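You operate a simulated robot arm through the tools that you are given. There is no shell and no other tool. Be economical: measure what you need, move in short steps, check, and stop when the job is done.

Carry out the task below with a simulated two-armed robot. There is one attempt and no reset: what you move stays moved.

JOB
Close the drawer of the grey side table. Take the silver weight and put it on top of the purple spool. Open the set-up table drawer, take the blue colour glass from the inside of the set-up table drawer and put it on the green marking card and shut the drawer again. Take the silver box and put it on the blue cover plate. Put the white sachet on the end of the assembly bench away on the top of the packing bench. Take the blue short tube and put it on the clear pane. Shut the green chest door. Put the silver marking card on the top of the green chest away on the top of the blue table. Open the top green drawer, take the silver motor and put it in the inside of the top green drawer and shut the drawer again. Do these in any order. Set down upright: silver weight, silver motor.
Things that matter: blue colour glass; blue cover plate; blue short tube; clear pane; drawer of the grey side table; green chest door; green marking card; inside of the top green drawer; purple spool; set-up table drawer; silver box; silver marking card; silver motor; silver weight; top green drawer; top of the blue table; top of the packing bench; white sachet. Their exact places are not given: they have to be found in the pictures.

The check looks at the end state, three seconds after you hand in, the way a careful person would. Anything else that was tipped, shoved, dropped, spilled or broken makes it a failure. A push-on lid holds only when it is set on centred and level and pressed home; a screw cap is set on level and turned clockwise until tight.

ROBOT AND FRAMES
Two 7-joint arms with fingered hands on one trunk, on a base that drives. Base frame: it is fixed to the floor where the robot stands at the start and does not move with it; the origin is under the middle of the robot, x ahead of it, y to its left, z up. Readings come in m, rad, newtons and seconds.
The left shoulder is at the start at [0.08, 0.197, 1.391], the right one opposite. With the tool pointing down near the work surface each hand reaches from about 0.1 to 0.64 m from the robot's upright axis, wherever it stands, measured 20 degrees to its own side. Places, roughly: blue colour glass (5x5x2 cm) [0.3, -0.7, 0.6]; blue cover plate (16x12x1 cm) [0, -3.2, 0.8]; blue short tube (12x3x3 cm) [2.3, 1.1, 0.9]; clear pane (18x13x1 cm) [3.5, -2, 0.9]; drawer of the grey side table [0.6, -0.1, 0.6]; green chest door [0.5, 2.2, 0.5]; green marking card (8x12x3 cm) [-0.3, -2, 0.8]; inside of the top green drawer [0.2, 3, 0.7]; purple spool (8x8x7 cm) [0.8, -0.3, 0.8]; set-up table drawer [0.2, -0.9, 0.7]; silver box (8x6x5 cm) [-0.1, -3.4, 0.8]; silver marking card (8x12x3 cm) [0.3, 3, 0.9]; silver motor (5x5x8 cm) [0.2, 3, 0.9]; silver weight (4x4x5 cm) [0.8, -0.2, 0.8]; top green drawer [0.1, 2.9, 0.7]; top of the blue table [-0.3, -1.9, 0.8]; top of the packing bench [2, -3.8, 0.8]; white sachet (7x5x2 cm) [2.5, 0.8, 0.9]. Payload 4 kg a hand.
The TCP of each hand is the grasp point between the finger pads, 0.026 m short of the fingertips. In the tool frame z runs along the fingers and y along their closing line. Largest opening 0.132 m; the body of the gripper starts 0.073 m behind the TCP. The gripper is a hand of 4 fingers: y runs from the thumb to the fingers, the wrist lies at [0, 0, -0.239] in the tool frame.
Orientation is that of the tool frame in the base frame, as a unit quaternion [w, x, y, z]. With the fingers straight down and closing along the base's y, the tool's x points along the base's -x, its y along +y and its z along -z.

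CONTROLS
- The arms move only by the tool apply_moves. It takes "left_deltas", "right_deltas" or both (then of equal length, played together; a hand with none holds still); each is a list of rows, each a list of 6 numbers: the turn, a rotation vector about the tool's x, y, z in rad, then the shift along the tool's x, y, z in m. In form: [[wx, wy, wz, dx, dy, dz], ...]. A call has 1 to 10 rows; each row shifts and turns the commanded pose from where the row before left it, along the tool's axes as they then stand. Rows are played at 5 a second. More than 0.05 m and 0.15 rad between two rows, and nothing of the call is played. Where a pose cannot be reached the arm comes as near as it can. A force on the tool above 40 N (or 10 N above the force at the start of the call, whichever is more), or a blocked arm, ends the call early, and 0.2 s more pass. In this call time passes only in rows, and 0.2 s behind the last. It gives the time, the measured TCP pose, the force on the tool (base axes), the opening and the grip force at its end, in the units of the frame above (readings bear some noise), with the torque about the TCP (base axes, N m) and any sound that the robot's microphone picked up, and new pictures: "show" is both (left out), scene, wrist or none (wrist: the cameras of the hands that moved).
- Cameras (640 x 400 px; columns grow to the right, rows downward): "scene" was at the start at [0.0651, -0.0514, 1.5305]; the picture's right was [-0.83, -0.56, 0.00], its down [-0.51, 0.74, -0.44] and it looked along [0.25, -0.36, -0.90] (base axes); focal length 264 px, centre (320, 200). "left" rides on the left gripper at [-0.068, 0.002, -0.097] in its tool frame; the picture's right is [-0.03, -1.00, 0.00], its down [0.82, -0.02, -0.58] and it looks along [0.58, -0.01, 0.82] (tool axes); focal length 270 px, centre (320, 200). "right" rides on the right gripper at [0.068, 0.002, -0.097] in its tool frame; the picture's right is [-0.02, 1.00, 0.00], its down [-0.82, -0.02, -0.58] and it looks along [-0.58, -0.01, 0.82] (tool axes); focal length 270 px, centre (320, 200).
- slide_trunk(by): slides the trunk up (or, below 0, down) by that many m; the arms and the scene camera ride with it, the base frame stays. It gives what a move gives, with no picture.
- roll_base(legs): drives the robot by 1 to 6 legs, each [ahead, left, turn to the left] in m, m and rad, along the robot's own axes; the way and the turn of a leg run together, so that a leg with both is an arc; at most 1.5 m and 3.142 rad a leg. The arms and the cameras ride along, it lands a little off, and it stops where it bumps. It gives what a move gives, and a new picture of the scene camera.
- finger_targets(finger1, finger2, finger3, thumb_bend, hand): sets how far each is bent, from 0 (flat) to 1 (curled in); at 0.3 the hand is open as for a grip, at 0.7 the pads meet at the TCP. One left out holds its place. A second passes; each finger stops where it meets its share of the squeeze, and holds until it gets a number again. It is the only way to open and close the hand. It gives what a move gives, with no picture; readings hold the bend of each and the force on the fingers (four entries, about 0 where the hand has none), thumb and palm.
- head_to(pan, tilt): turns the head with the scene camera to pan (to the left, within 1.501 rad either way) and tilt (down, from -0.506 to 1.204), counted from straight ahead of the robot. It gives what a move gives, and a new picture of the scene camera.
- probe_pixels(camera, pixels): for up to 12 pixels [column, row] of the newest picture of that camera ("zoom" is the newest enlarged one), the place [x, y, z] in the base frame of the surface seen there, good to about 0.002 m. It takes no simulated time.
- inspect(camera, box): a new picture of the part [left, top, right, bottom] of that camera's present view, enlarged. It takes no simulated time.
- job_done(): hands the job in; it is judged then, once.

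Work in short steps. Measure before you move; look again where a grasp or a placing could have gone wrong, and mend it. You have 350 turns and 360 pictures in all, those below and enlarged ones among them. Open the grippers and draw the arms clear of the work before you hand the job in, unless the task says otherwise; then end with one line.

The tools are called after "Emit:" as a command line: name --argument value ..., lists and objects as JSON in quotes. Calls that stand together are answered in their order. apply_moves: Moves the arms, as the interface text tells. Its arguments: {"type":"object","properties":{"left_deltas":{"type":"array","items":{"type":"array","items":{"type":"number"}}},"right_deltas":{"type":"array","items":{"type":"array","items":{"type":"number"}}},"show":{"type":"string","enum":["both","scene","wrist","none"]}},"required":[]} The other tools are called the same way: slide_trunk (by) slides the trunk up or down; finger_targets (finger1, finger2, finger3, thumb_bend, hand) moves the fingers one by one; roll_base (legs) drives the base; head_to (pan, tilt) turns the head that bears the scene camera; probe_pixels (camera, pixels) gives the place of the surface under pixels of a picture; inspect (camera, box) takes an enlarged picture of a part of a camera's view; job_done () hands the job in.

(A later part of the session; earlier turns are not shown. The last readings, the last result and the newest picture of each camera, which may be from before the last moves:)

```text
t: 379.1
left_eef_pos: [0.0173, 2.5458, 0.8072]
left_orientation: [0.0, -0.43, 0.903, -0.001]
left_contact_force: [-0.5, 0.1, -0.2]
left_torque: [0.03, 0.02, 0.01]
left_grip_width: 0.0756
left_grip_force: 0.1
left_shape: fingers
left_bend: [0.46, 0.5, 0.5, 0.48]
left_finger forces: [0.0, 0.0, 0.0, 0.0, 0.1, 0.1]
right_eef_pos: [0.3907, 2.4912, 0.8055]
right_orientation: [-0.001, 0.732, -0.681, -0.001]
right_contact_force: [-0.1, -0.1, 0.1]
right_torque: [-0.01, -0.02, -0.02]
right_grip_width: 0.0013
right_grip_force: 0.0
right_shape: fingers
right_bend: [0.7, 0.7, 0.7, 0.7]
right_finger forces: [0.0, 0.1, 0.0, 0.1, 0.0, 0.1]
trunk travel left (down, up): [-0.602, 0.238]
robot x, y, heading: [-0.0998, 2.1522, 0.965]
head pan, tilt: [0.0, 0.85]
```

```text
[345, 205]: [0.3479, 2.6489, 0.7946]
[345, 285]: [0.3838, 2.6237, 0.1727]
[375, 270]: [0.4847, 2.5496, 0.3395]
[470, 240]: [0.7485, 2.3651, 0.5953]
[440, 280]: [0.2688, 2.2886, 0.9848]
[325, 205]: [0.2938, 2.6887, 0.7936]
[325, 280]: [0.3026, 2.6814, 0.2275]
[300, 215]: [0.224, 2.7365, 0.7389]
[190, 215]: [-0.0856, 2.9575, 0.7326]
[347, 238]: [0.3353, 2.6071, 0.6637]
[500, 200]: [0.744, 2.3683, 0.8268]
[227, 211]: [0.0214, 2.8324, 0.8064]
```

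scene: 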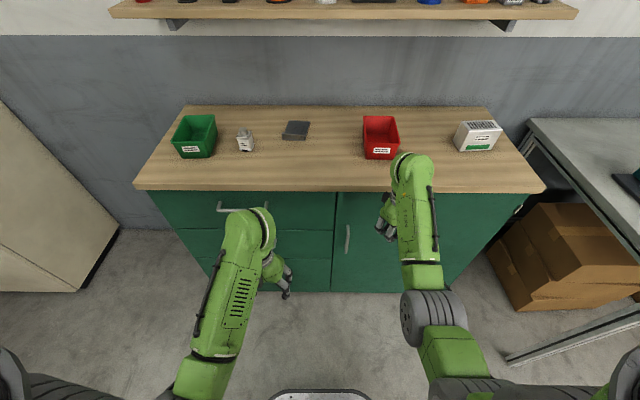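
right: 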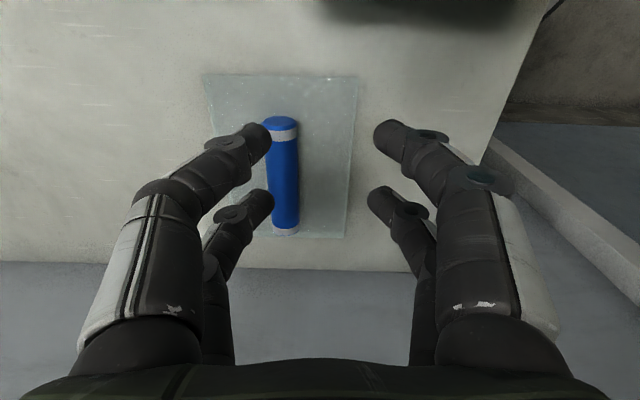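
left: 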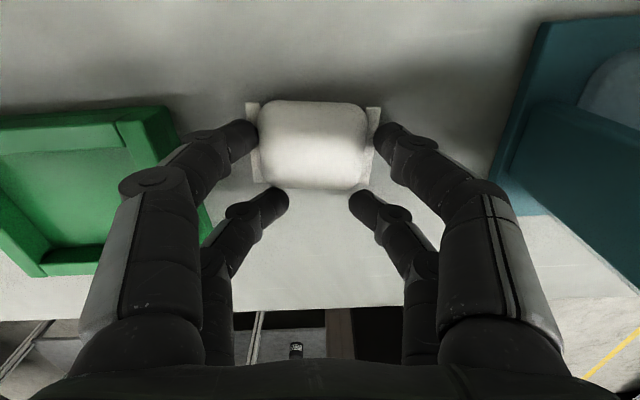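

Door is flush (t≈−2.358 everywhere): shut. Next I take the motor with the left hand: raise the trunk fully, then roll closer.

Emit:
slide_trunk --by 0.235

Emit:
roll_base --legs '[[0.33, 0.09, -0.015]]'

Emit:
inspect --camera "scene" --box '[160, 90, 420, 260]'

```text
t: 381.6
left_eef_pos: [0.018, 2.5473, 1.0412]
left_orientation: [-0.001, -0.43, 0.903, -0.001]
left_contact_force: [-0.1, 0.1, -0.2]
left_torque: [-0.01, -0.01, 0.01]
left_grip_width: 0.0756
left_grip_force: 0.0
left_shape: fingers
left_bend: [0.46, 0.5, 0.5, 0.48]
left_finger forces: [0.0, 0.1, 0.1, 0.1, 0.0, 0.0]
right_eef_pos: [0.3905, 2.4925, 1.0404]
right_orientation: [0.0, 0.732, -0.681, 0.001]
right_contact_force: [0.0, 0.0, 0.3]
right_torque: [0.02, -0.03, -0.02]
right_grip_width: 0.0014
right_grip_force: 0.0
right_shape: fingers
right_bend: [0.7, 0.7, 0.7, 0.7]
right_finger forces: [0.0, 0.1, 0.1, 0.1, 0.0, 0.0]
trunk travel left (down, up): [-0.837, 0.003]
robot x, y, heading: [-0.0969, 2.155, 0.965]
head pan, tilt: [0.0, 0.85]
```

```text
t: 383.8
left_eef_pos: [0.1329, 2.8542, 1.0432]
left_orientation: [0.003, -0.423, 0.906, -0.001]
left_contact_force: [1.6, 0.2, -0.3]
left_torque: [-0.01, -0.02, -0.01]
left_grip_width: 0.0756
left_grip_force: 0.1
left_shape: fingers
left_bend: [0.46, 0.5, 0.5, 0.48]
left_finger forces: [0.0, 0.0, 0.0, 0.1, 0.0, 0.0]
right_eef_pos: [0.5047, 2.7927, 1.0431]
right_orientation: [-0.004, 0.727, -0.686, 0.0]
right_contact_force: [-0.1, 0.5, 0.5]
right_torque: [0.0, -0.01, -0.02]
right_grip_width: 0.0013
right_grip_force: 0.0
right_shape: fingers
right_bend: [0.7, 0.7, 0.7, 0.7]
right_finger forces: [0.0, 0.1, 0.0, 0.1, 0.0, 0.0]
trunk travel left (down, up): [-0.837, 0.003]
robot x, y, heading: [0.0135, 2.463, 0.948]
head pan, tilt: [0.0, 0.85]
```

scene: 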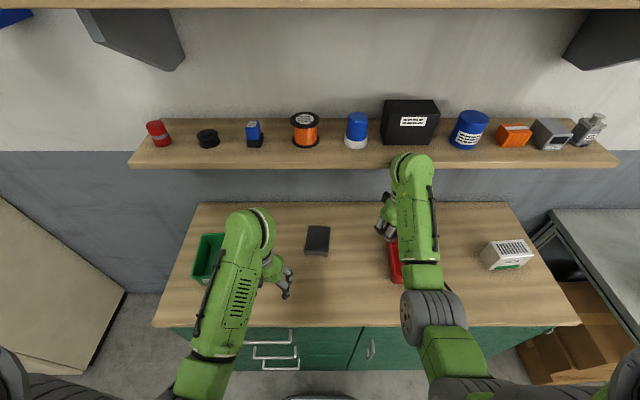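

```text
2.35 times, centred on (290, 175) of scene
```

zoom: 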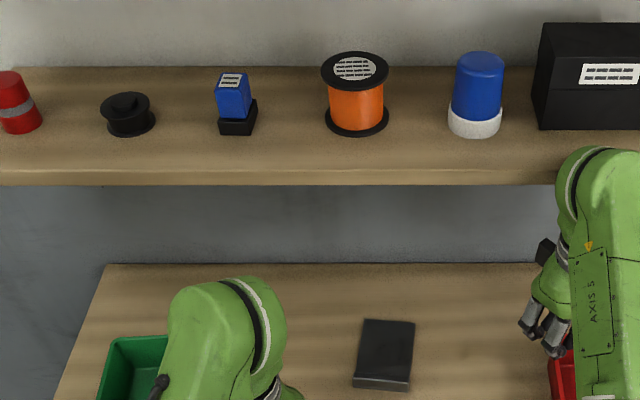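

Shelves hang above; I probe their front edge and look with the left wrist camera for the motor.

Emit:
probe_pixels --camera "scene" --pixels '[[250, 165], [450, 165], [318, 240], [328, 228], [308, 228], [305, 252], [328, 253], [208, 250], [222, 240]]'

Emit:
inspect --camera "left" --box '[0, 0, 640, 400]'

```text
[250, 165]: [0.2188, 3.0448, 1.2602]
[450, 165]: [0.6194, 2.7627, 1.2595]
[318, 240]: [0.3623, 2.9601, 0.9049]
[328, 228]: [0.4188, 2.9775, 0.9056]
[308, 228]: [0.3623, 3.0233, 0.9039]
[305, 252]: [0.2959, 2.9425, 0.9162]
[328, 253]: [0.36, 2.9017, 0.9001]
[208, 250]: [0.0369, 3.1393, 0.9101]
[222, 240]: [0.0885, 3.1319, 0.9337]
```

```text
1.00 times, centred on (320, 200) of left (not enlarged: the box is as wide or as high as the picture)
```

zoom: 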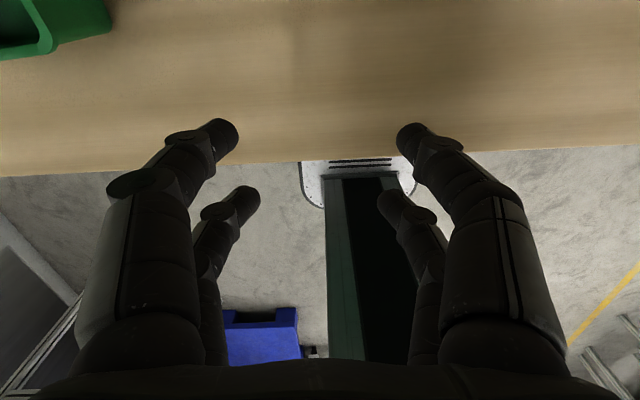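

The motor is hidden behind my left arm, and the right wrist is close to the shelf. I retract the right arm and shift the left hand left to see the motor.

Emit:
apply_moves --right_deltas '[[0, 0, 0, 0.035, 0.028, 0], [0, 0, 0, 0.035, 0.028, 0], [0, 0, 0, 0.035, 0.028, 0], [0, 0, 0, 0.03, 0.024, 0]]' --left_deltas '[[0, 0, 0, 0.02, 0.04, 0], [0, 0, 0, 0.02, 0.04, 0], [0, 0, 0, 0.02, 0.04, 0], [0, 0, 0, 0.02, 0.04, 0]]' --show "scene"

Emit:
inspect --camera "scene" --box '[160, 180, 360, 320]'

```text
t: 384.8
left_eef_pos: [0.0308, 2.8841, 1.0512]
left_orientation: [0.01, -0.307, 0.952, 0.008]
left_contact_force: [0.3, 0.8, 0.9]
left_torque: [0.03, 0.0, -0.01]
left_grip_width: 0.0756
left_grip_force: 0.1
left_shape: fingers
left_bend: [0.46, 0.5, 0.5, 0.48]
left_finger forces: [0.0, 0.0, 0.0, 0.0, 0.1, 0.1]
right_eef_pos: [0.411, 2.6593, 1.0401]
right_orientation: [-0.002, 0.728, -0.686, 0.0]
right_contact_force: [0.1, 0.0, -0.7]
right_torque: [0.01, 0.0, 0.0]
right_grip_width: 0.0014
right_grip_force: 0.1
right_shape: fingers
right_bend: [0.7, 0.7, 0.7, 0.7]
right_finger forces: [0.1, 0.0, 0.0, 0.0, 0.1, 0.0]
trunk travel left (down, up): [-0.837, 0.003]
robot x, y, heading: [0.0094, 2.4616, 0.949]
head pan, tilt: [0.0, 0.85]
stopped in row 4 (left hand): the arm was blocked; the commanded pose is now the measured one
```

scene: 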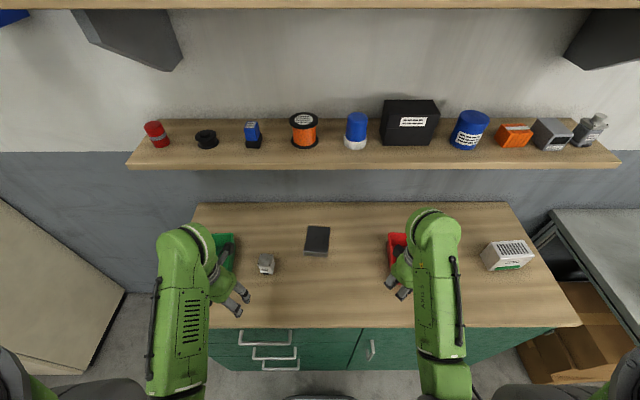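

```text
2.86 times, centred on (260, 250) of scene
```

zoom: 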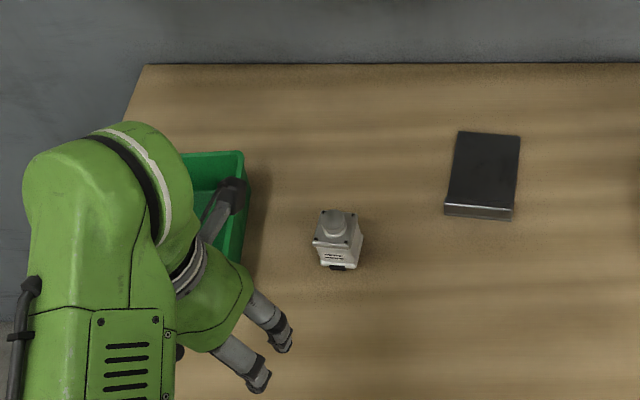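

Now the motor is clear at zoom (337,240). I probe it and the card.

Emit:
probe_pixels --camera "zoom" --pixels '[[336, 222], [320, 240], [350, 243], [316, 238], [360, 235], [338, 262], [336, 250], [485, 170], [460, 135], [518, 138], [447, 205], [512, 213]]'

```text
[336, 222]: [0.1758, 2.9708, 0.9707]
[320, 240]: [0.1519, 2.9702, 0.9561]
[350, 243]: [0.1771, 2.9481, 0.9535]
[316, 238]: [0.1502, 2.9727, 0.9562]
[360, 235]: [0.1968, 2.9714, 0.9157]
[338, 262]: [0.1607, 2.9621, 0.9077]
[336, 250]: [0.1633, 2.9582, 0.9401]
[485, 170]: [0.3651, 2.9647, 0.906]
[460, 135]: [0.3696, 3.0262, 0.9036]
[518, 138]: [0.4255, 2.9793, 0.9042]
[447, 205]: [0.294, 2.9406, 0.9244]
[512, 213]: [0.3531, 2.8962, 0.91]
```

Motor centre ≈(0.178,2.972), body 3.7 cm square, top 0.956. I rotate the left hand +0.226 and move above it.

Emit:
apply_moves --left_deltas '[[0.015, 0.02, -0.113, 0, 0, 0], [0, 0, -0.113, 0, 0, 0], [0, 0, 0, -0.0408, -0.0131, 0], [0, 0, 0, -0.0408, -0.0131, 0], [0, 0, 0, -0.0408, -0.0131, 0], [0, 0, 0, -0.0408, -0.0131, 0]]' --show "wrist"

```text
t: 386.2
left_eef_pos: [0.1763, 2.9725, 1.0452]
left_orientation: [0.001, -0.414, 0.91, -0.005]
left_contact_force: [-0.3, 0.0, 0.3]
left_torque: [0.03, 0.0, 0.0]
left_grip_width: 0.0758
left_grip_force: 0.0
left_shape: fingers
left_bend: [0.46, 0.5, 0.5, 0.48]
left_finger forces: [0.1, 0.1, 0.0, 0.1, 0.0, 0.0]
right_eef_pos: [0.4119, 2.6616, 1.0396]
right_orientation: [-0.001, 0.727, -0.687, 0.0]
right_contact_force: [0.1, 0.3, 0.0]
right_torque: [-0.01, 0.01, -0.02]
right_grip_width: 0.0018
right_grip_force: 0.1
right_shape: fingers
right_bend: [0.7, 0.7, 0.7, 0.7]
right_finger forces: [0.1, 0.1, 0.1, 0.1, 0.0, 0.0]
trunk travel left (down, up): [-0.837, 0.003]
robot x, y, heading: [0.0147, 2.4649, 0.953]
head pan, tilt: [0.0, 0.85]
```

left: 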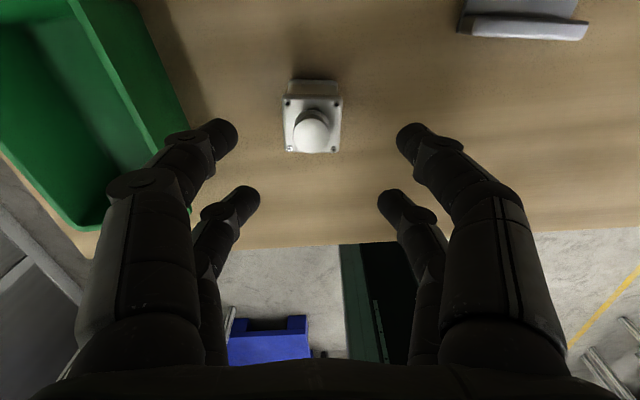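

Aligned within 5 mm. I correct and descend to z≈0.94, then close lightly.

Emit:
apply_moves --left_deltas '[[0, 0, 0, -0.002, 0.005, 0.035], [0, 0, 0, 0, 0, 0.035], [0, 0, 0, 0, 0, 0.034]]' --show "none"

Emit:
finger_targets --hand "left" --finger1 0.62 --finger2 0.62 --finger3 0.62 --thumb_bend 0.62

Emit:
inspect --camera "left" --box '[140, 60, 500, 285]'

```text
t: 387.0
left_eef_pos: [0.1735, 2.9764, 0.9429]
left_orientation: [0.003, -0.413, 0.911, -0.004]
left_contact_force: [0.5, -0.2, -0.3]
left_torque: [0.0, -0.02, -0.01]
left_grip_width: 0.076
left_grip_force: 0.0
left_shape: fingers
left_bend: [0.46, 0.5, 0.5, 0.48]
left_finger forces: [0.1, 0.1, 0.1, 0.0, 0.0, 0.0]
right_eef_pos: [0.411, 2.6594, 1.0389]
right_orientation: [-0.001, 0.728, -0.686, 0.0]
right_contact_force: [-1.4, 0.4, -0.4]
right_torque: [0.04, -0.02, 0.02]
right_grip_width: 0.0014
right_grip_force: 0.0
right_shape: fingers
right_bend: [0.7, 0.7, 0.7, 0.7]
right_finger forces: [0.0, 0.1, 0.0, 0.0, 0.1, 0.0]
trunk travel left (down, up): [-0.837, 0.003]
robot x, y, heading: [0.0125, 2.4636, 0.95]
head pan, tilt: [0.0, 0.85]
```

```text
t: 388.0
left_eef_pos: [0.1725, 2.9759, 0.9424]
left_orientation: [0.002, -0.413, 0.911, -0.004]
left_contact_force: [-0.5, -0.2, 1.0]
left_torque: [-0.02, 0.02, -0.05]
left_grip_width: 0.039
left_grip_force: 6.3
left_shape: fingers
left_bend: [0.58, 0.58, 0.58, 0.6]
left_finger forces: [3.0, 3.5, 2.7, 0.0, 3.9, 0.0]
right_eef_pos: [0.4099, 2.6588, 1.0401]
right_orientation: [-0.001, 0.727, -0.686, -0.001]
right_contact_force: [0.0, 0.2, 0.6]
right_torque: [-0.01, -0.01, 0.0]
right_grip_width: 0.0013
right_grip_force: 0.1
right_shape: fingers
right_bend: [0.7, 0.7, 0.7, 0.7]
right_finger forces: [0.1, 0.0, 0.0, 0.1, 0.1, 0.0]
trunk travel left (down, up): [-0.837, 0.003]
robot x, y, heading: [0.0115, 2.4641, 0.946]
head pan, tilt: [0.0, 0.85]
```

```text
1.78 times, centred on (320, 172) of left
```

zoom: 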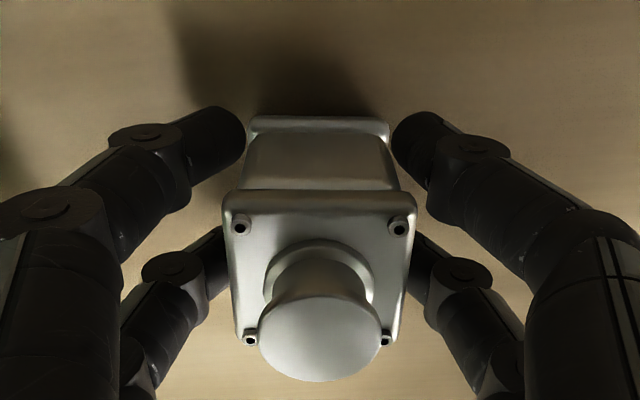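

Four-finger contact, motor upright. I tighten and lift.

Emit:
finger_targets --hand "left" --finger1 0.68 --finger2 0.68 --finger3 0.68 --thumb_bend 0.68

Emit:
apply_moves --left_deltas '[[0, 0, 0, 0, 0, -0.03], [0, 0, 0, 0, 0, -0.04], [0, 0, 0, 0, 0, -0.03]]' --show "wrist"

```text
t: 389.0
left_eef_pos: [0.1724, 2.9764, 0.944]
left_orientation: [0.002, -0.414, 0.91, -0.004]
left_contact_force: [0.0, 0.0, 0.4]
left_torque: [0.01, -0.02, 0.01]
left_grip_width: 0.0377
left_grip_force: 16.0
left_shape: fingers
left_bend: [0.57, 0.58, 0.59, 0.63]
left_finger forces: [8.0, 7.6, 6.3, 0.0, 9.7, 0.0]
right_eef_pos: [0.4106, 2.6592, 1.0395]
right_orientation: [-0.002, 0.726, -0.687, 0.0]
right_contact_force: [-0.1, -0.4, -0.1]
right_torque: [-0.01, 0.0, 0.0]
right_grip_width: 0.0013
right_grip_force: 0.0
right_shape: fingers
right_bend: [0.7, 0.7, 0.7, 0.7]
right_finger forces: [0.0, 0.0, 0.0, 0.0, 0.1, 0.0]
trunk travel left (down, up): [-0.837, 0.003]
robot x, y, heading: [0.0117, 2.4646, 0.949]
head pan, tilt: [0.0, 0.85]
```

```text
t: 389.8
left_eef_pos: [0.1727, 2.9769, 1.0445]
left_orientation: [0.002, -0.413, 0.911, -0.004]
left_contact_force: [-0.1, -0.3, -3.6]
left_torque: [-0.02, -0.01, 0.01]
left_grip_width: 0.0377
left_grip_force: 15.6
left_shape: fingers
left_bend: [0.57, 0.58, 0.59, 0.63]
left_finger forces: [8.1, 7.7, 6.0, 0.0, 9.5, 0.0]
right_eef_pos: [0.4107, 2.6594, 1.0396]
right_orientation: [-0.002, 0.727, -0.686, 0.001]
right_contact_force: [-0.5, 0.4, 0.8]
right_torque: [-0.01, 0.01, 0.0]
right_grip_width: 0.0012
right_grip_force: 0.2
right_shape: fingers
right_bend: [0.7, 0.7, 0.7, 0.7]
right_finger forces: [0.1, 0.1, 0.0, 0.0, 0.1, 0.0]
trunk travel left (down, up): [-0.837, 0.003]
robot x, y, heading: [0.012, 2.4642, 0.955]
head pan, tilt: [0.0, 0.85]
```

left: 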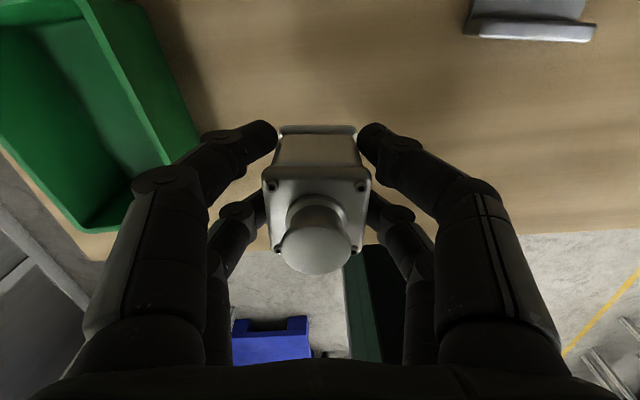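

Motor held upright. Before moving left to the drawer, I check how near the cream cabinet is.

Emit:
probe_pixels --camera "scene" --pixels '[[124, 292], [60, 250], [90, 360], [265, 336], [290, 332], [240, 345], [100, 280]]'

```text
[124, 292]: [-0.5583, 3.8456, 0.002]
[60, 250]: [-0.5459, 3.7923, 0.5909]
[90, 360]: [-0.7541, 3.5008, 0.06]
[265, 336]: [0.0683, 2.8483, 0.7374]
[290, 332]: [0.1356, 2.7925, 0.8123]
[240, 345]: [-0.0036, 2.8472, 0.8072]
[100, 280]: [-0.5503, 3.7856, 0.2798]
```

The cabinet is far enough away. I retract the left hand, back off and shift left, lowering the trunk 0.12 and squaring the right hand for the drawer bar.

Emit:
apply_moves --left_deltas '[[0, 0, 0, 0.04, 0, 0], [0, 0, 0, 0.04, 0, 0], [0, 0, 0, 0.04, 0, 0], [0, 0, 0, 0, 0, 0], [0, 0, 0, 0, 0, 0]]' --right_deltas '[[0, 0, 0.135, 0, 0, 0], [0, 0, 0.135, 0, 0, 0], [0, 0, 0.135, 0, 0, 0], [0, 0, 0.135, 0, 0, 0], [0, 0, 0.135, 0, 0, 0]]' --show "none"

Emit:
roll_base --legs '[[-0.21, 0.0, 0], [0, 0.36, 0]]'

Emit:
finger_targets --hand "right" --finger1 1.0 --finger2 0.5 --finger3 0.5 --thumb_bend 1.0

```text
t: 391.0
left_eef_pos: [0.0951, 2.8866, 1.0466]
left_orientation: [0.002, -0.413, 0.911, -0.004]
left_contact_force: [0.5, -0.2, -3.9]
left_torque: [0.02, -0.02, -0.02]
left_grip_width: 0.0379
left_grip_force: 15.5
left_shape: fingers
left_bend: [0.57, 0.58, 0.59, 0.63]
left_finger forces: [8.2, 7.7, 6.3, 0.1, 9.5, 0.1]
right_eef_pos: [0.4113, 2.6593, 1.04]
right_orientation: [0.0, -0.458, 0.889, 0.001]
right_contact_force: [-0.1, -0.3, -0.6]
right_torque: [0.0, 0.0, 0.03]
right_grip_width: 0.0011
right_grip_force: 0.0
right_shape: fingers
right_bend: [0.7, 0.7, 0.7, 0.7]
right_finger forces: [0.0, 0.0, 0.0, 0.1, 0.0, 0.0]
trunk travel left (down, up): [-0.837, 0.003]
robot x, y, heading: [0.0142, 2.4665, 0.946]
head pan, tilt: [0.0, 0.85]
```

```text
t: 394.6
left_eef_pos: [-0.3232, 2.926, 1.0466]
left_orientation: [0.002, -0.416, 0.909, -0.003]
left_contact_force: [0.3, 0.4, -3.5]
left_torque: [-0.02, 0.03, -0.01]
left_grip_width: 0.0379
left_grip_force: 16.1
left_shape: fingers
left_bend: [0.57, 0.58, 0.59, 0.63]
left_finger forces: [8.1, 7.7, 6.3, 0.1, 9.5, 0.0]
right_eef_pos: [-0.0059, 2.7008, 1.0388]
right_orientation: [-0.001, -0.461, 0.887, 0.002]
right_contact_force: [0.1, -0.3, 0.5]
right_torque: [0.0, 0.06, 0.01]
right_grip_width: 0.0016
right_grip_force: 0.0
right_shape: fingers
right_bend: [0.7, 0.7, 0.7, 0.7]
right_finger forces: [0.0, 0.0, 0.1, 0.0, 0.0, 0.0]
trunk travel left (down, up): [-0.837, 0.003]
robot x, y, heading: [-0.402, 2.5049, 0.958]
head pan, tilt: [0.0, 0.85]
```

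scene: 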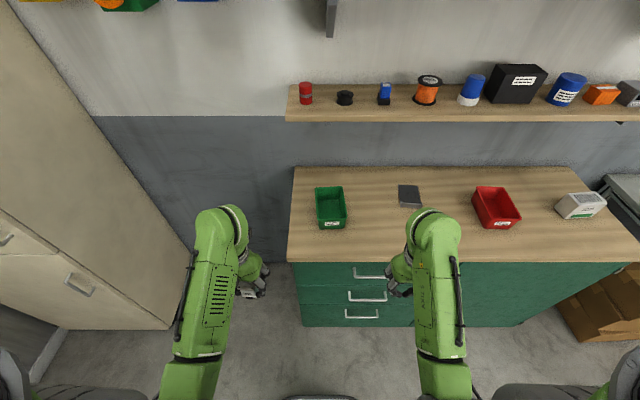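

```text
t: 395.6
left_eef_pos: [-0.3259, 2.9275, 1.0464]
left_orientation: [0.003, -0.416, 0.909, -0.004]
left_contact_force: [0.4, 0.4, -3.3]
left_torque: [-0.02, -0.03, 0.02]
left_grip_width: 0.0379
left_grip_force: 16.3
left_shape: fingers
left_bend: [0.57, 0.58, 0.59, 0.63]
left_finger forces: [8.1, 7.6, 6.2, 0.0, 9.5, 0.1]
right_eef_pos: [-0.0092, 2.7012, 1.0394]
right_orientation: [0.001, -0.462, 0.887, 0.0]
right_contact_force: [0.8, -1.0, 0.4]
right_torque: [-0.02, 0.01, -0.01]
right_grip_width: 0.0064
right_grip_force: 0.0
right_shape: fingers
right_bend: [0.96, 0.5, 0.5, 1.0]
right_finger forces: [0.0, 0.1, 0.0, 0.0, 0.0, 0.1]
trunk travel left (down, up): [-0.837, 0.003]
robot x, y, heading: [-0.4082, 2.5048, 0.956]
head pan, tilt: [0.0, 0.85]
```

The overhanging top forbids a straight-down hook, so I'll tilt the right hand 0.6 rad and slide the fingers over the bar along their own axis. First: lower trunk, tilt, and pre-position.

Emit:
slide_trunk --by -0.12

Emit:
apply_moves --right_deltas '[[0, -0.15, 0, 0, 0, 0], [0, -0.15, 0, 0, 0, 0], [0, -0.15, 0, 0, 0, 0], [0, -0.15, 0, 0, 0, 0], [0, 0, 0, -0.0189, 0, 0.042], [0, 0, 0, -0.0189, 0, 0.042]]' --show "wrist"

```text
t: 397.1
left_eef_pos: [-0.3255, 2.9282, 0.9264]
left_orientation: [0.003, -0.417, 0.909, -0.004]
left_contact_force: [0.1, 0.4, -3.6]
left_torque: [-0.01, 0.0, 0.02]
left_grip_width: 0.0377
left_grip_force: 15.9
left_shape: fingers
left_bend: [0.57, 0.58, 0.59, 0.63]
left_finger forces: [8.1, 7.7, 6.3, 0.1, 9.5, 0.0]
right_eef_pos: [-0.0098, 2.7005, 0.9193]
right_orientation: [0.001, -0.461, 0.887, 0.001]
right_contact_force: [-0.1, -0.2, -0.1]
right_torque: [-0.02, -0.03, -0.03]
right_grip_width: 0.0063
right_grip_force: 0.0
right_shape: fingers
right_bend: [0.96, 0.5, 0.5, 1.0]
right_finger forces: [0.0, 0.1, 0.1, 0.1, 0.0, 0.0]
trunk travel left (down, up): [-0.717, 0.123]
robot x, y, heading: [-0.4048, 2.5031, 0.952]
head pan, tilt: [0.0, 0.85]
```

```text
t: 398.5
left_eef_pos: [-0.3245, 2.9292, 0.9261]
left_orientation: [0.001, -0.416, 0.909, -0.004]
left_contact_force: [-0.1, 0.2, -3.2]
left_torque: [-0.01, -0.01, 0.0]
left_grip_width: 0.0376
left_grip_force: 15.8
left_shape: fingers
left_bend: [0.57, 0.58, 0.59, 0.63]
left_finger forces: [8.1, 7.6, 6.4, 0.0, 9.5, 0.1]
right_eef_pos: [0.0365, 2.7674, 0.869]
right_orientation: [0.262, -0.441, 0.847, 0.137]
right_contact_force: [0.7, 0.6, 0.1]
right_torque: [-0.02, 0.0, 0.04]
right_grip_width: 0.0063
right_grip_force: 0.0
right_shape: fingers
right_bend: [0.96, 0.5, 0.5, 1.0]
right_finger forces: [0.1, 0.1, 0.1, 0.1, 0.1, 0.1]
trunk travel left (down, up): [-0.717, 0.123]
robot x, y, heading: [-0.4096, 2.5086, 0.951]
head pan, tilt: [0.0, 0.85]
```

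right: 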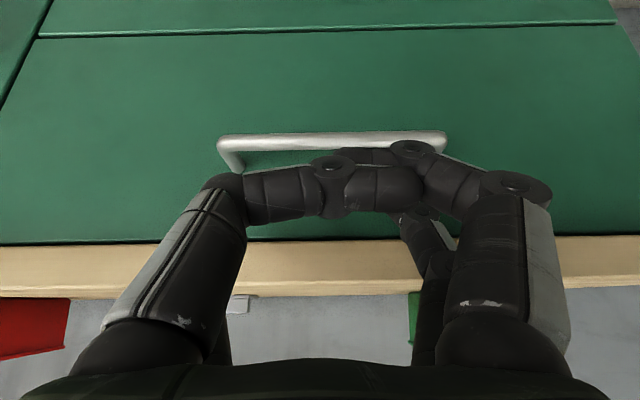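

I probe the bar precisely.

Emit:
probe_pixels --camera "right" --pixels '[[320, 138], [320, 144], [230, 145], [435, 138], [320, 115], [300, 245], [500, 245], [238, 165]]'

```text
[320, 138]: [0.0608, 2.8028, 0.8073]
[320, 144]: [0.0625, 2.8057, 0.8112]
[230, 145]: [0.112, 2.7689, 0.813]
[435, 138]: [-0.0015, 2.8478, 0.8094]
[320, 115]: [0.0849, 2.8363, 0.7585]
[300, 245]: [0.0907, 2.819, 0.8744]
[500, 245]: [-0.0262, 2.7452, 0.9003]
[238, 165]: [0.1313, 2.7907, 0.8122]
```

Bar centre t≈−2.323, z≈0.807. I offset 6 mm outward and slide in along the fingers 68 mm.

Emit:
apply_moves --right_deltas '[[0, 0, 0, -0.006, 0.006, 0], [0, 0, 0, 0, 0, 0.03], [0, 0, 0, 0, 0, 0.025], [0, 0, 0, 0, 0, 0.013]]' --show "none"

Emit:
apply_moves --right_deltas '[[0, 0, 0, 0.0124, 0, -0.0085], [0, 0, 0, 0.0165, 0, -0.0113], [0, 0, 0, 0.0248, 0, -0.017], [0, 0, 0, 0.0248, 0, -0.017]]' --show "scene"

```text
t: 399.5
left_eef_pos: [-0.3258, 2.928, 0.927]
left_orientation: [0.002, -0.416, 0.909, -0.004]
left_contact_force: [-0.2, 1.7, -3.9]
left_torque: [-0.02, -0.02, -0.01]
left_grip_width: 0.0378
left_grip_force: 16.0
left_shape: fingers
left_bend: [0.57, 0.58, 0.59, 0.63]
left_finger forces: [8.1, 7.8, 6.3, 0.0, 9.4, 0.0]
right_eef_pos: [0.0571, 2.8048, 0.8158]
right_orientation: [0.263, -0.44, 0.847, 0.137]
right_contact_force: [0.2, -0.3, 0.3]
right_torque: [0.04, -0.02, 0.01]
right_grip_width: 0.0066
right_grip_force: 0.1
right_shape: fingers
right_bend: [0.96, 0.5, 0.5, 1.0]
right_finger forces: [0.0, 0.0, 0.1, 0.0, 0.0, 0.1]
trunk travel left (down, up): [-0.717, 0.123]
robot x, y, heading: [-0.4092, 2.5064, 0.959]
head pan, tilt: [0.0, 0.85]
```

```text
t: 400.5
left_eef_pos: [-0.3257, 2.926, 0.9282]
left_orientation: [0.002, -0.416, 0.909, -0.004]
left_contact_force: [-0.1, 0.4, -3.3]
left_torque: [-0.01, -0.02, 0.0]
left_grip_width: 0.0376
left_grip_force: 16.1
left_shape: fingers
left_bend: [0.57, 0.58, 0.59, 0.63]
left_finger forces: [8.0, 7.7, 6.4, 0.0, 9.5, 0.1]
right_eef_pos: [-0.0022, 2.7282, 0.8174]
right_orientation: [0.262, -0.44, 0.848, 0.138]
right_contact_force: [-0.6, -1.7, 0.0]
right_torque: [-0.02, -0.03, -0.08]
right_grip_width: 0.0064
right_grip_force: 1.0
right_shape: fingers
right_bend: [0.96, 0.5, 0.5, 1.0]
right_finger forces: [0.1, 0.0, 1.6, 0.0, 0.0, 0.0]
trunk travel left (down, up): [-0.717, 0.123]
robot x, y, heading: [-0.4066, 2.5057, 0.959]
head pan, tilt: [0.0, 0.85]
```

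scene: 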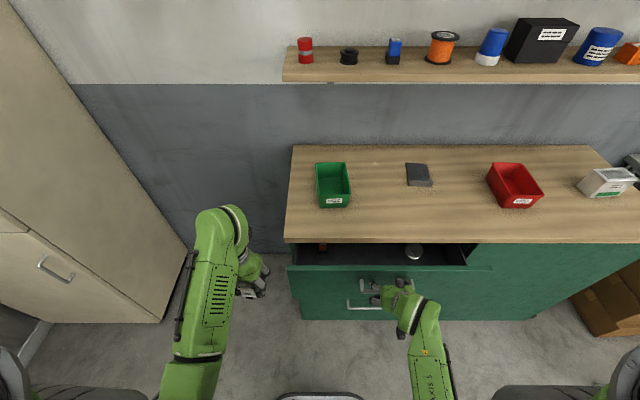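

The drawer is opening. I pull it further by rolling the base back 0.19.

Emit:
roll_base --legs '[[-0.19, 0, 0]]'

Emit:
inspect --camera "scene" --box '[250, 180, 510, 340]'

```text
t: 402.0
left_eef_pos: [-0.4331, 2.7748, 0.9259]
left_orientation: [0.001, -0.415, 0.91, -0.005]
left_contact_force: [0.5, 0.8, -3.1]
left_torque: [0.04, 0.02, 0.03]
left_grip_width: 0.038
left_grip_force: 15.2
left_shape: fingers
left_bend: [0.57, 0.58, 0.59, 0.63]
left_finger forces: [8.1, 7.6, 6.2, 0.1, 9.6, 0.0]
right_eef_pos: [-0.1094, 2.5761, 0.8153]
right_orientation: [0.262, -0.441, 0.848, 0.137]
right_contact_force: [-0.7, -0.4, 0.2]
right_torque: [-0.04, -0.01, -0.01]
right_grip_width: 0.0064
right_grip_force: 0.0
right_shape: fingers
right_bend: [0.96, 0.5, 0.5, 1.0]
right_finger forces: [0.1, 0.0, 0.0, 0.0, 0.0, 0.0]
trunk travel left (down, up): [-0.717, 0.123]
robot x, y, heading: [-0.5197, 2.3485, 0.948]
head pan, tilt: [0.0, 0.85]
```

scene: 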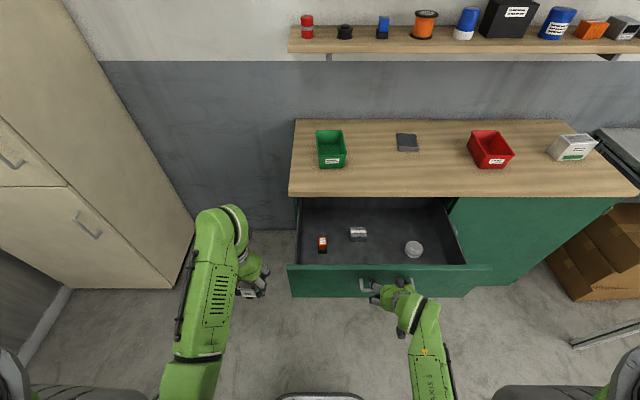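

```text
2.46 times, centred on (380, 260) of scene
```

zoom: 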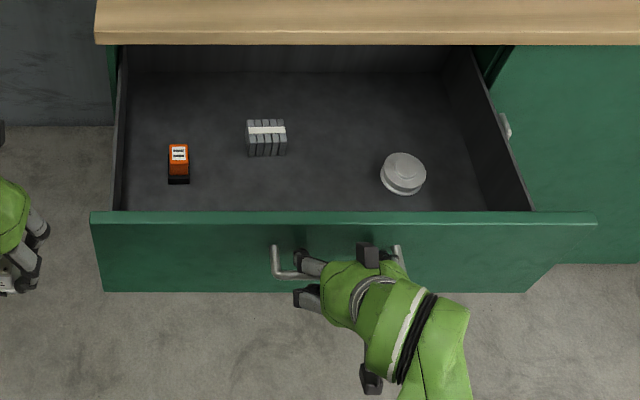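

Open ≈27 cm. I withdraw the right hand along its axis, and probe free floor in the drawer.

Emit:
probe_pixels --camera "zoom" --pixels '[[320, 180], [300, 195], [240, 190], [320, 205], [330, 214], [178, 165], [267, 150], [403, 180], [130, 205], [470, 190], [118, 120], [310, 120]]'

Emit:
apply_moves --right_deltas '[[0, 0, 0, -0.004, 0, 0], [0, 0, 0, 0, 0, -0.045], [0, 0, 0, 0, 0, -0.045], [0, 0, 0, 0.03, 0, -0.03], [0, 0, 0, 0.03, -0.03, 0]]' --show "scene"

```text
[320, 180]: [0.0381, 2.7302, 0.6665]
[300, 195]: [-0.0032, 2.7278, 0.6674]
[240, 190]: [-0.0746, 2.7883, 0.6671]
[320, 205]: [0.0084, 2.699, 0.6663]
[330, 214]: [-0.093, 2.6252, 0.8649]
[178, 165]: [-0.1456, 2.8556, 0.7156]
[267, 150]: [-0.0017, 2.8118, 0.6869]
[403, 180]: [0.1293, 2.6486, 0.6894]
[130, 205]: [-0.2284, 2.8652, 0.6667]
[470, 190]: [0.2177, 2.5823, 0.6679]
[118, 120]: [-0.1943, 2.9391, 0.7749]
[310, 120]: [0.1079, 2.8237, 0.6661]
```

```text
t: 403.2
left_eef_pos: [-0.428, 2.7766, 0.9313]
left_orientation: [-0.004, -0.416, 0.909, -0.005]
left_contact_force: [-0.1, -0.2, -2.7]
left_torque: [0.03, 0.0, -0.02]
left_grip_width: 0.038
left_grip_force: 15.7
left_shape: fingers
left_bend: [0.57, 0.58, 0.59, 0.63]
left_finger forces: [8.1, 7.7, 6.4, 0.1, 9.6, 0.0]
right_eef_pos: [-0.1726, 2.4951, 0.8921]
right_orientation: [0.249, -0.489, 0.822, 0.151]
right_contact_force: [0.2, 0.3, -0.3]
right_torque: [-0.02, 0.0, -0.04]
right_grip_width: 0.0064
right_grip_force: 0.1
right_shape: fingers
right_bend: [0.96, 0.5, 0.5, 1.0]
right_finger forces: [0.0, 0.0, 0.0, 0.1, 0.0, 0.0]
right hand out of reach, approached as far as the arm can: row 5
trunk travel left (down, up): [-0.717, 0.123]
robot x, y, heading: [-0.5173, 2.3518, 0.951]
head pan, tilt: [0.0, 0.85]
```

scene: 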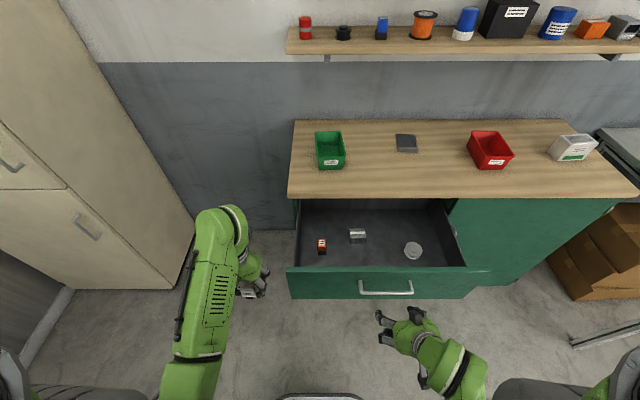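

Drawer floor z 0.6665, front top 0.865. I'll place the motor at ≈(-0.036,2.704). I roll right 0.35 so the left arm only needs to go forward.

Emit:
roll_base --legs '[[0, -0.35, 0]]'

```text
t: 405.5
left_eef_pos: [-0.1383, 2.5733, 0.9291]
left_orientation: [-0.004, -0.417, 0.909, -0.005]
left_contact_force: [-0.3, 0.4, -3.9]
left_torque: [-0.02, 0.02, -0.04]
left_grip_width: 0.0376
left_grip_force: 16.1
left_shape: fingers
left_bend: [0.57, 0.58, 0.59, 0.63]
left_finger forces: [8.3, 7.8, 6.4, 0.0, 9.5, 0.0]
right_eef_pos: [0.1156, 2.2894, 0.8881]
right_orientation: [0.241, -0.491, 0.823, 0.15]
right_contact_force: [0.2, -0.1, 0.4]
right_torque: [-0.03, 0.03, -0.03]
right_grip_width: 0.0063
right_grip_force: 0.0
right_shape: fingers
right_bend: [0.96, 0.5, 0.5, 1.0]
right_finger forces: [0.1, 0.0, 0.0, 0.0, 0.0, 0.0]
trunk travel left (down, up): [-0.717, 0.123]
robot x, y, heading: [-0.2227, 2.1419, 0.958]
head pan, tilt: [0.0, 0.85]
```

scene: 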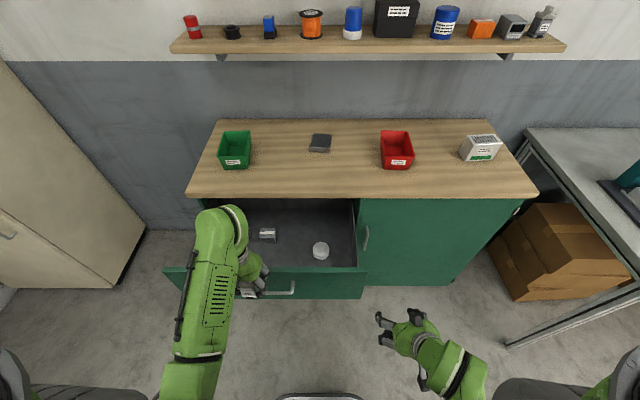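

I raise the motor, carry it forward over the front panel, and check from the wrist.

Emit:
apply_moves --left_deltas '[[0, 0, 0, 0, 0, -0.035], [0, 0, 0, -0.0415, 0.002, 0], [0, 0, 0, -0.0415, 0.002, 0], [0, 0, 0, -0.0415, 0.002, 0], [0, 0, 0, -0.0415, 0.002, 0], [0, 0, 0, 0, 0, 0.03]]' --show "wrist"

```text
t: 406.9
left_eef_pos: [-0.0353, 2.7077, 0.9258]
left_orientation: [-0.005, -0.417, 0.909, -0.006]
left_contact_force: [0.3, -0.3, -4.3]
left_torque: [-0.04, 0.0, 0.01]
left_grip_width: 0.0379
left_grip_force: 16.0
left_shape: fingers
left_bend: [0.57, 0.58, 0.59, 0.63]
left_finger forces: [8.2, 7.7, 6.4, 0.1, 9.6, 0.0]
right_eef_pos: [0.1138, 2.289, 0.8817]
right_orientation: [0.236, -0.493, 0.825, 0.147]
right_contact_force: [0.4, 0.1, 0.0]
right_torque: [-0.02, 0.02, 0.01]
right_grip_width: 0.0061
right_grip_force: 0.0
right_shape: fingers
right_bend: [0.96, 0.5, 0.5, 1.0]
right_finger forces: [0.0, 0.0, 0.0, 0.0, 0.0, 0.1]
trunk travel left (down, up): [-0.717, 0.123]
robot x, y, heading: [-0.2272, 2.1453, 0.96]
head pan, tilt: [0.0, 0.85]
```

left: 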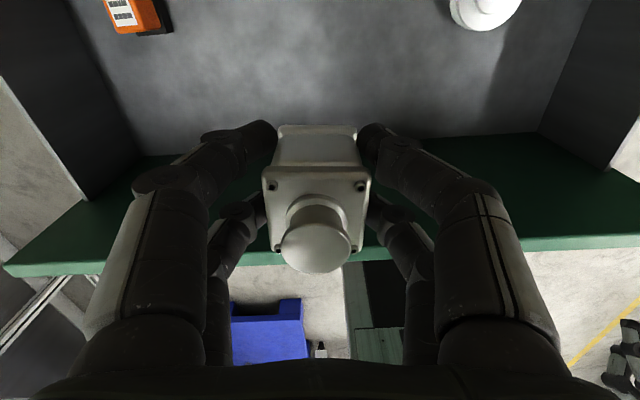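

The landing point (320,77) is free floor. I descend.

Emit:
apply_moves --left_deltas '[[0, 0, 0, 0, 0, 0.045], [0, 0, 0, 0, 0, 0.045], [0, 0, 0, 0, 0, 0.045], [0, 0, 0, 0, 0, 0.045], [0, 0, 0, 0, 0, 0.02], [0, 0, 0, 0, 0, 0.008]]' --show "wrist"

```text
t: 408.3
left_eef_pos: [-0.0356, 2.7037, 0.7194]
left_orientation: [-0.005, -0.417, 0.909, -0.006]
left_contact_force: [0.8, -1.2, -3.2]
left_torque: [0.0, 0.0, -0.02]
left_grip_width: 0.0379
left_grip_force: 16.2
left_shape: fingers
left_bend: [0.57, 0.58, 0.59, 0.63]
left_finger forces: [8.2, 7.7, 6.4, 0.1, 9.4, 0.0]
right_eef_pos: [0.113, 2.2902, 0.8819]
right_orientation: [0.235, -0.492, 0.825, 0.147]
right_contact_force: [1.0, 0.1, 0.4]
right_torque: [-0.02, 0.03, 0.03]
right_grip_width: 0.0062
right_grip_force: 0.0
right_shape: fingers
right_bend: [0.96, 0.5, 0.5, 1.0]
right_finger forces: [0.0, 0.1, 0.0, 0.0, 0.1, 0.0]
trunk travel left (down, up): [-0.717, 0.123]
robot x, y, heading: [-0.2303, 2.1431, 0.953]
head pan, tilt: [0.0, 0.85]
```

left: 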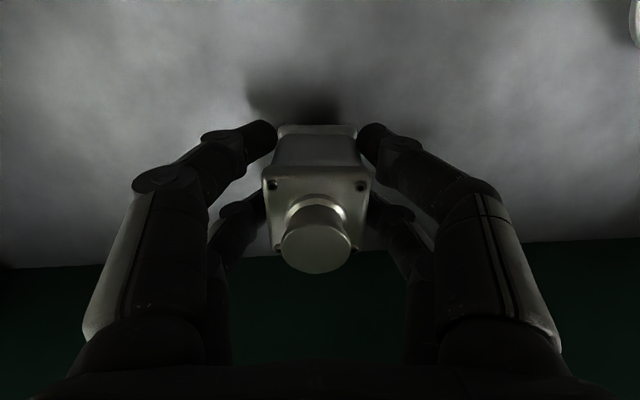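

Near the floor; I creep down to contact.

Emit:
apply_moves --left_deltas '[[0, 0, 0, 0, 0, 0.004], [0, 0, 0, 0, 0, 0.003], [0, 0, 0, 0, 0, 0.0015]]' --show "none"

```text
t: 409.1
left_eef_pos: [-0.0358, 2.7036, 0.7094]
left_orientation: [-0.005, -0.417, 0.909, -0.006]
left_contact_force: [-0.7, -0.5, 3.1]
left_torque: [0.07, -0.01, -0.02]
left_grip_width: 0.0376
left_grip_force: 16.3
left_shape: fingers
left_bend: [0.58, 0.58, 0.59, 0.63]
left_finger forces: [8.8, 7.6, 6.6, 0.0, 10.1, 0.0]
right_eef_pos: [0.1119, 2.2886, 0.8821]
right_orientation: [0.236, -0.493, 0.825, 0.147]
right_contact_force: [-0.3, -0.6, 0.4]
right_torque: [0.02, 0.01, 0.03]
right_grip_width: 0.0062
right_grip_force: 0.1
right_shape: fingers
right_bend: [0.96, 0.5, 0.5, 1.0]
right_finger forces: [0.0, 0.0, 0.0, 0.0, 0.0, 0.0]
trunk travel left (down, up): [-0.717, 0.123]
robot x, y, heading: [-0.2245, 2.1432, 0.959]
head pan, tilt: [0.0, 0.85]
```

Contact. I release gently, then lift out.

Emit:
finger_targets --hand "left" --finger1 0.54 --finger2 0.54 --finger3 0.55 --thumb_bend 0.58

Emit:
finger_targets --hand "left" --finger1 0.47 --finger2 0.47 --finger3 0.47 --thumb_bend 0.48

Emit:
apply_moves --left_deltas '[[0, 0, 0, 0, 0, -0.03], [0, 0, 0, 0, 0, -0.045], [0, 0, 0, 0, 0, -0.045], [0, 0, 0, 0, 0, -0.045], [0, 0, 0, 0, 0, -0.045]]' --show "wrist"

```text
t: 410.1
left_eef_pos: [-0.0378, 2.7032, 0.7094]
left_orientation: [-0.005, -0.417, 0.909, -0.006]
left_contact_force: [0.2, 0.5, -0.1]
left_torque: [0.03, -0.02, 0.02]
left_grip_width: 0.0467
left_grip_force: 0.0
left_shape: fingers
left_bend: [0.54, 0.54, 0.55, 0.57]
left_finger forces: [0.0, 0.0, 0.0, 0.1, 0.0, 0.1]
right_eef_pos: [0.1134, 2.2886, 0.8821]
right_orientation: [0.236, -0.492, 0.825, 0.147]
right_contact_force: [-1.1, 0.5, -0.4]
right_torque: [0.02, -0.01, -0.01]
right_grip_width: 0.006
right_grip_force: 0.1
right_shape: fingers
right_bend: [0.96, 0.5, 0.5, 1.0]
right_finger forces: [0.0, 0.0, 0.1, 0.0, 0.0, 0.1]
trunk travel left (down, up): [-0.717, 0.123]
robot x, y, heading: [-0.227, 2.1463, 0.96]
head pan, tilt: [0.0, 0.85]
```

```text
t: 411.1
left_eef_pos: [-0.0372, 2.7032, 0.7109]
left_orientation: [-0.006, -0.416, 0.909, -0.007]
left_contact_force: [0.0, -0.3, -0.3]
left_torque: [0.02, 0.03, -0.01]
left_grip_width: 0.0739
left_grip_force: 0.1
left_shape: fingers
left_bend: [0.47, 0.47, 0.47, 0.48]
left_finger forces: [0.0, 0.0, 0.1, 0.1, 0.0, 0.0]
right_eef_pos: [0.1117, 2.2876, 0.8817]
right_orientation: [0.236, -0.493, 0.824, 0.147]
right_contact_force: [-0.5, -0.3, 0.5]
right_torque: [0.04, -0.01, -0.03]
right_grip_width: 0.0061
right_grip_force: 0.0
right_shape: fingers
right_bend: [0.96, 0.5, 0.5, 1.0]
right_finger forces: [0.1, 0.1, 0.1, 0.0, 0.1, 0.0]
trunk travel left (down, up): [-0.717, 0.123]
robot x, y, heading: [-0.2275, 2.1446, 0.956]
head pan, tilt: [0.0, 0.85]
```

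```text
t: 412.3
left_eef_pos: [-0.0361, 2.7126, 0.9209]
left_orientation: [-0.005, -0.418, 0.908, -0.008]
left_contact_force: [0.4, 0.1, 0.5]
left_torque: [-0.01, 0.01, -0.01]
left_grip_width: 0.0737
left_grip_force: 0.0
left_shape: fingers
left_bend: [0.47, 0.47, 0.47, 0.48]
left_finger forces: [0.0, 0.0, 0.0, 0.0, 0.1, 0.0]
right_eef_pos: [0.1121, 2.2887, 0.8824]
right_orientation: [0.236, -0.493, 0.825, 0.147]
right_contact_force: [-0.1, -0.5, -0.7]
right_torque: [0.01, -0.02, -0.02]
right_grip_width: 0.0064
right_grip_force: 0.0
right_shape: fingers
right_bend: [0.96, 0.5, 0.5, 1.0]
right_finger forces: [0.0, 0.0, 0.0, 0.1, 0.0, 0.0]
trunk travel left (down, up): [-0.717, 0.123]
robot x, y, heading: [-0.2269, 2.1455, 0.959]
head pan, tilt: [0.0, 0.85]
```

left: 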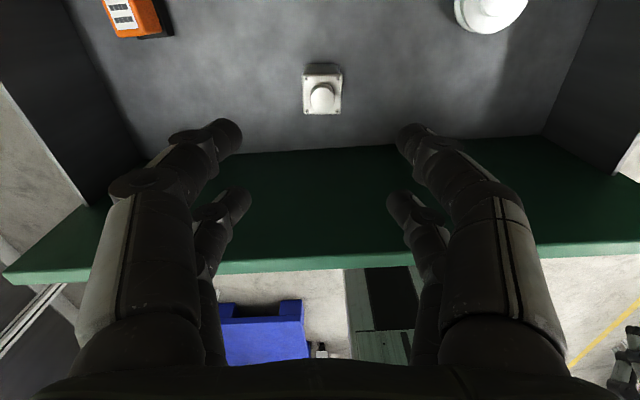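

The motor stands upright in the drawer. I retract and raise the left hand, form a right fist, and bring it in front of the drawer panel.

Emit:
finger_targets --hand "right" --finger1 0.7 --finger2 0.7 --finger3 0.7 --thumb_bend 0.7

Emit:
apply_moves --left_deltas '[[0, 0, 0, 0, 0, -0.03], [0, 0, 0, 0.04, 0, -0.01], [0, 0, 0, 0.045, 0, 0], [0, 0, 0, 0.045, 0, 0], [0, 0, 0, 0.045, 0, 0], [0, 0, 0, 0.03, 0, 0], [0, 0, 0, 0, 0.03, 0]]' --right_deltas '[[0, 0, 0, 0, 0, 0], [0, 0, 0, 0, 0.045, 0], [0, 0, 0, 0, 0.045, 0], [0, 0, 0, 0, 0.045, 0], [0, 0, 0, 0, 0.045, 0], [0, 0, 0, 0.022, 0, 0.035], [0, 0, 0, 0.022, 0, 0.035]]' --show "scene"

```text
t: 413.3
left_eef_pos: [-0.0359, 2.7124, 0.9207]
left_orientation: [-0.005, -0.418, 0.909, -0.007]
left_contact_force: [0.8, -0.1, 0.5]
left_torque: [-0.02, 0.01, 0.03]
left_grip_width: 0.0739
left_grip_force: 0.0
left_shape: fingers
left_bend: [0.47, 0.47, 0.47, 0.48]
left_finger forces: [0.0, 0.1, 0.0, 0.0, 0.0, 0.0]
right_eef_pos: [0.1115, 2.2877, 0.8821]
right_orientation: [0.237, -0.493, 0.824, 0.147]
right_contact_force: [0.0, 0.0, 0.6]
right_torque: [-0.01, -0.03, -0.02]
right_grip_width: 0.0009
right_grip_force: 0.1
right_shape: fingers
right_bend: [0.7, 0.7, 0.7, 0.7]
right_finger forces: [0.1, 0.0, 0.0, 0.0, 0.0, 0.1]
trunk travel left (down, up): [-0.717, 0.123]
robot x, y, heading: [-0.2217, 2.1444, 0.95]
head pan, tilt: [0.0, 0.85]
```

```text
t: 414.9
left_eef_pos: [-0.201, 2.5675, 0.9624]
left_orientation: [0.002, -0.417, 0.909, -0.005]
left_contact_force: [0.7, 0.8, -0.2]
left_torque: [-0.02, 0.01, -0.01]
left_grip_width: 0.0739
left_grip_force: 0.1
left_shape: fingers
left_bend: [0.47, 0.47, 0.47, 0.48]
left_finger forces: [0.0, 0.0, 0.0, 0.0, 0.1, 0.0]
right_eef_pos: [-0.0478, 2.3723, 0.8034]
right_orientation: [0.247, -0.491, 0.822, 0.15]
right_contact_force: [-0.5, 0.5, 0.2]
right_torque: [0.0, 0.01, 0.0]
right_grip_width: 0.0009
right_grip_force: 0.1
right_shape: fingers
right_bend: [0.7, 0.7, 0.7, 0.7]
right_finger forces: [0.0, 0.0, 0.0, 0.0, 0.1, 0.1]
trunk travel left (down, up): [-0.717, 0.123]
robot x, y, heading: [-0.2231, 2.142, 0.955]
head pan, tilt: [0.0, 0.85]
```

scene: 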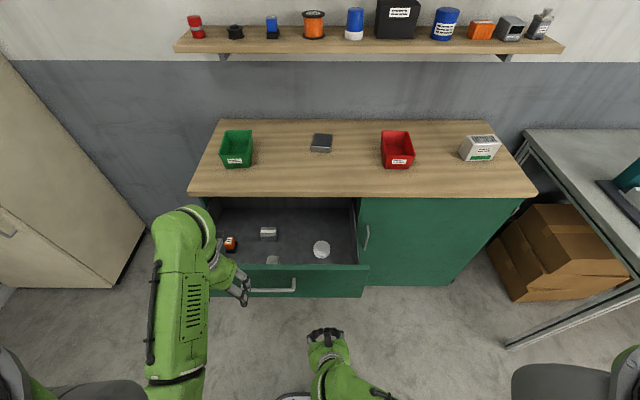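

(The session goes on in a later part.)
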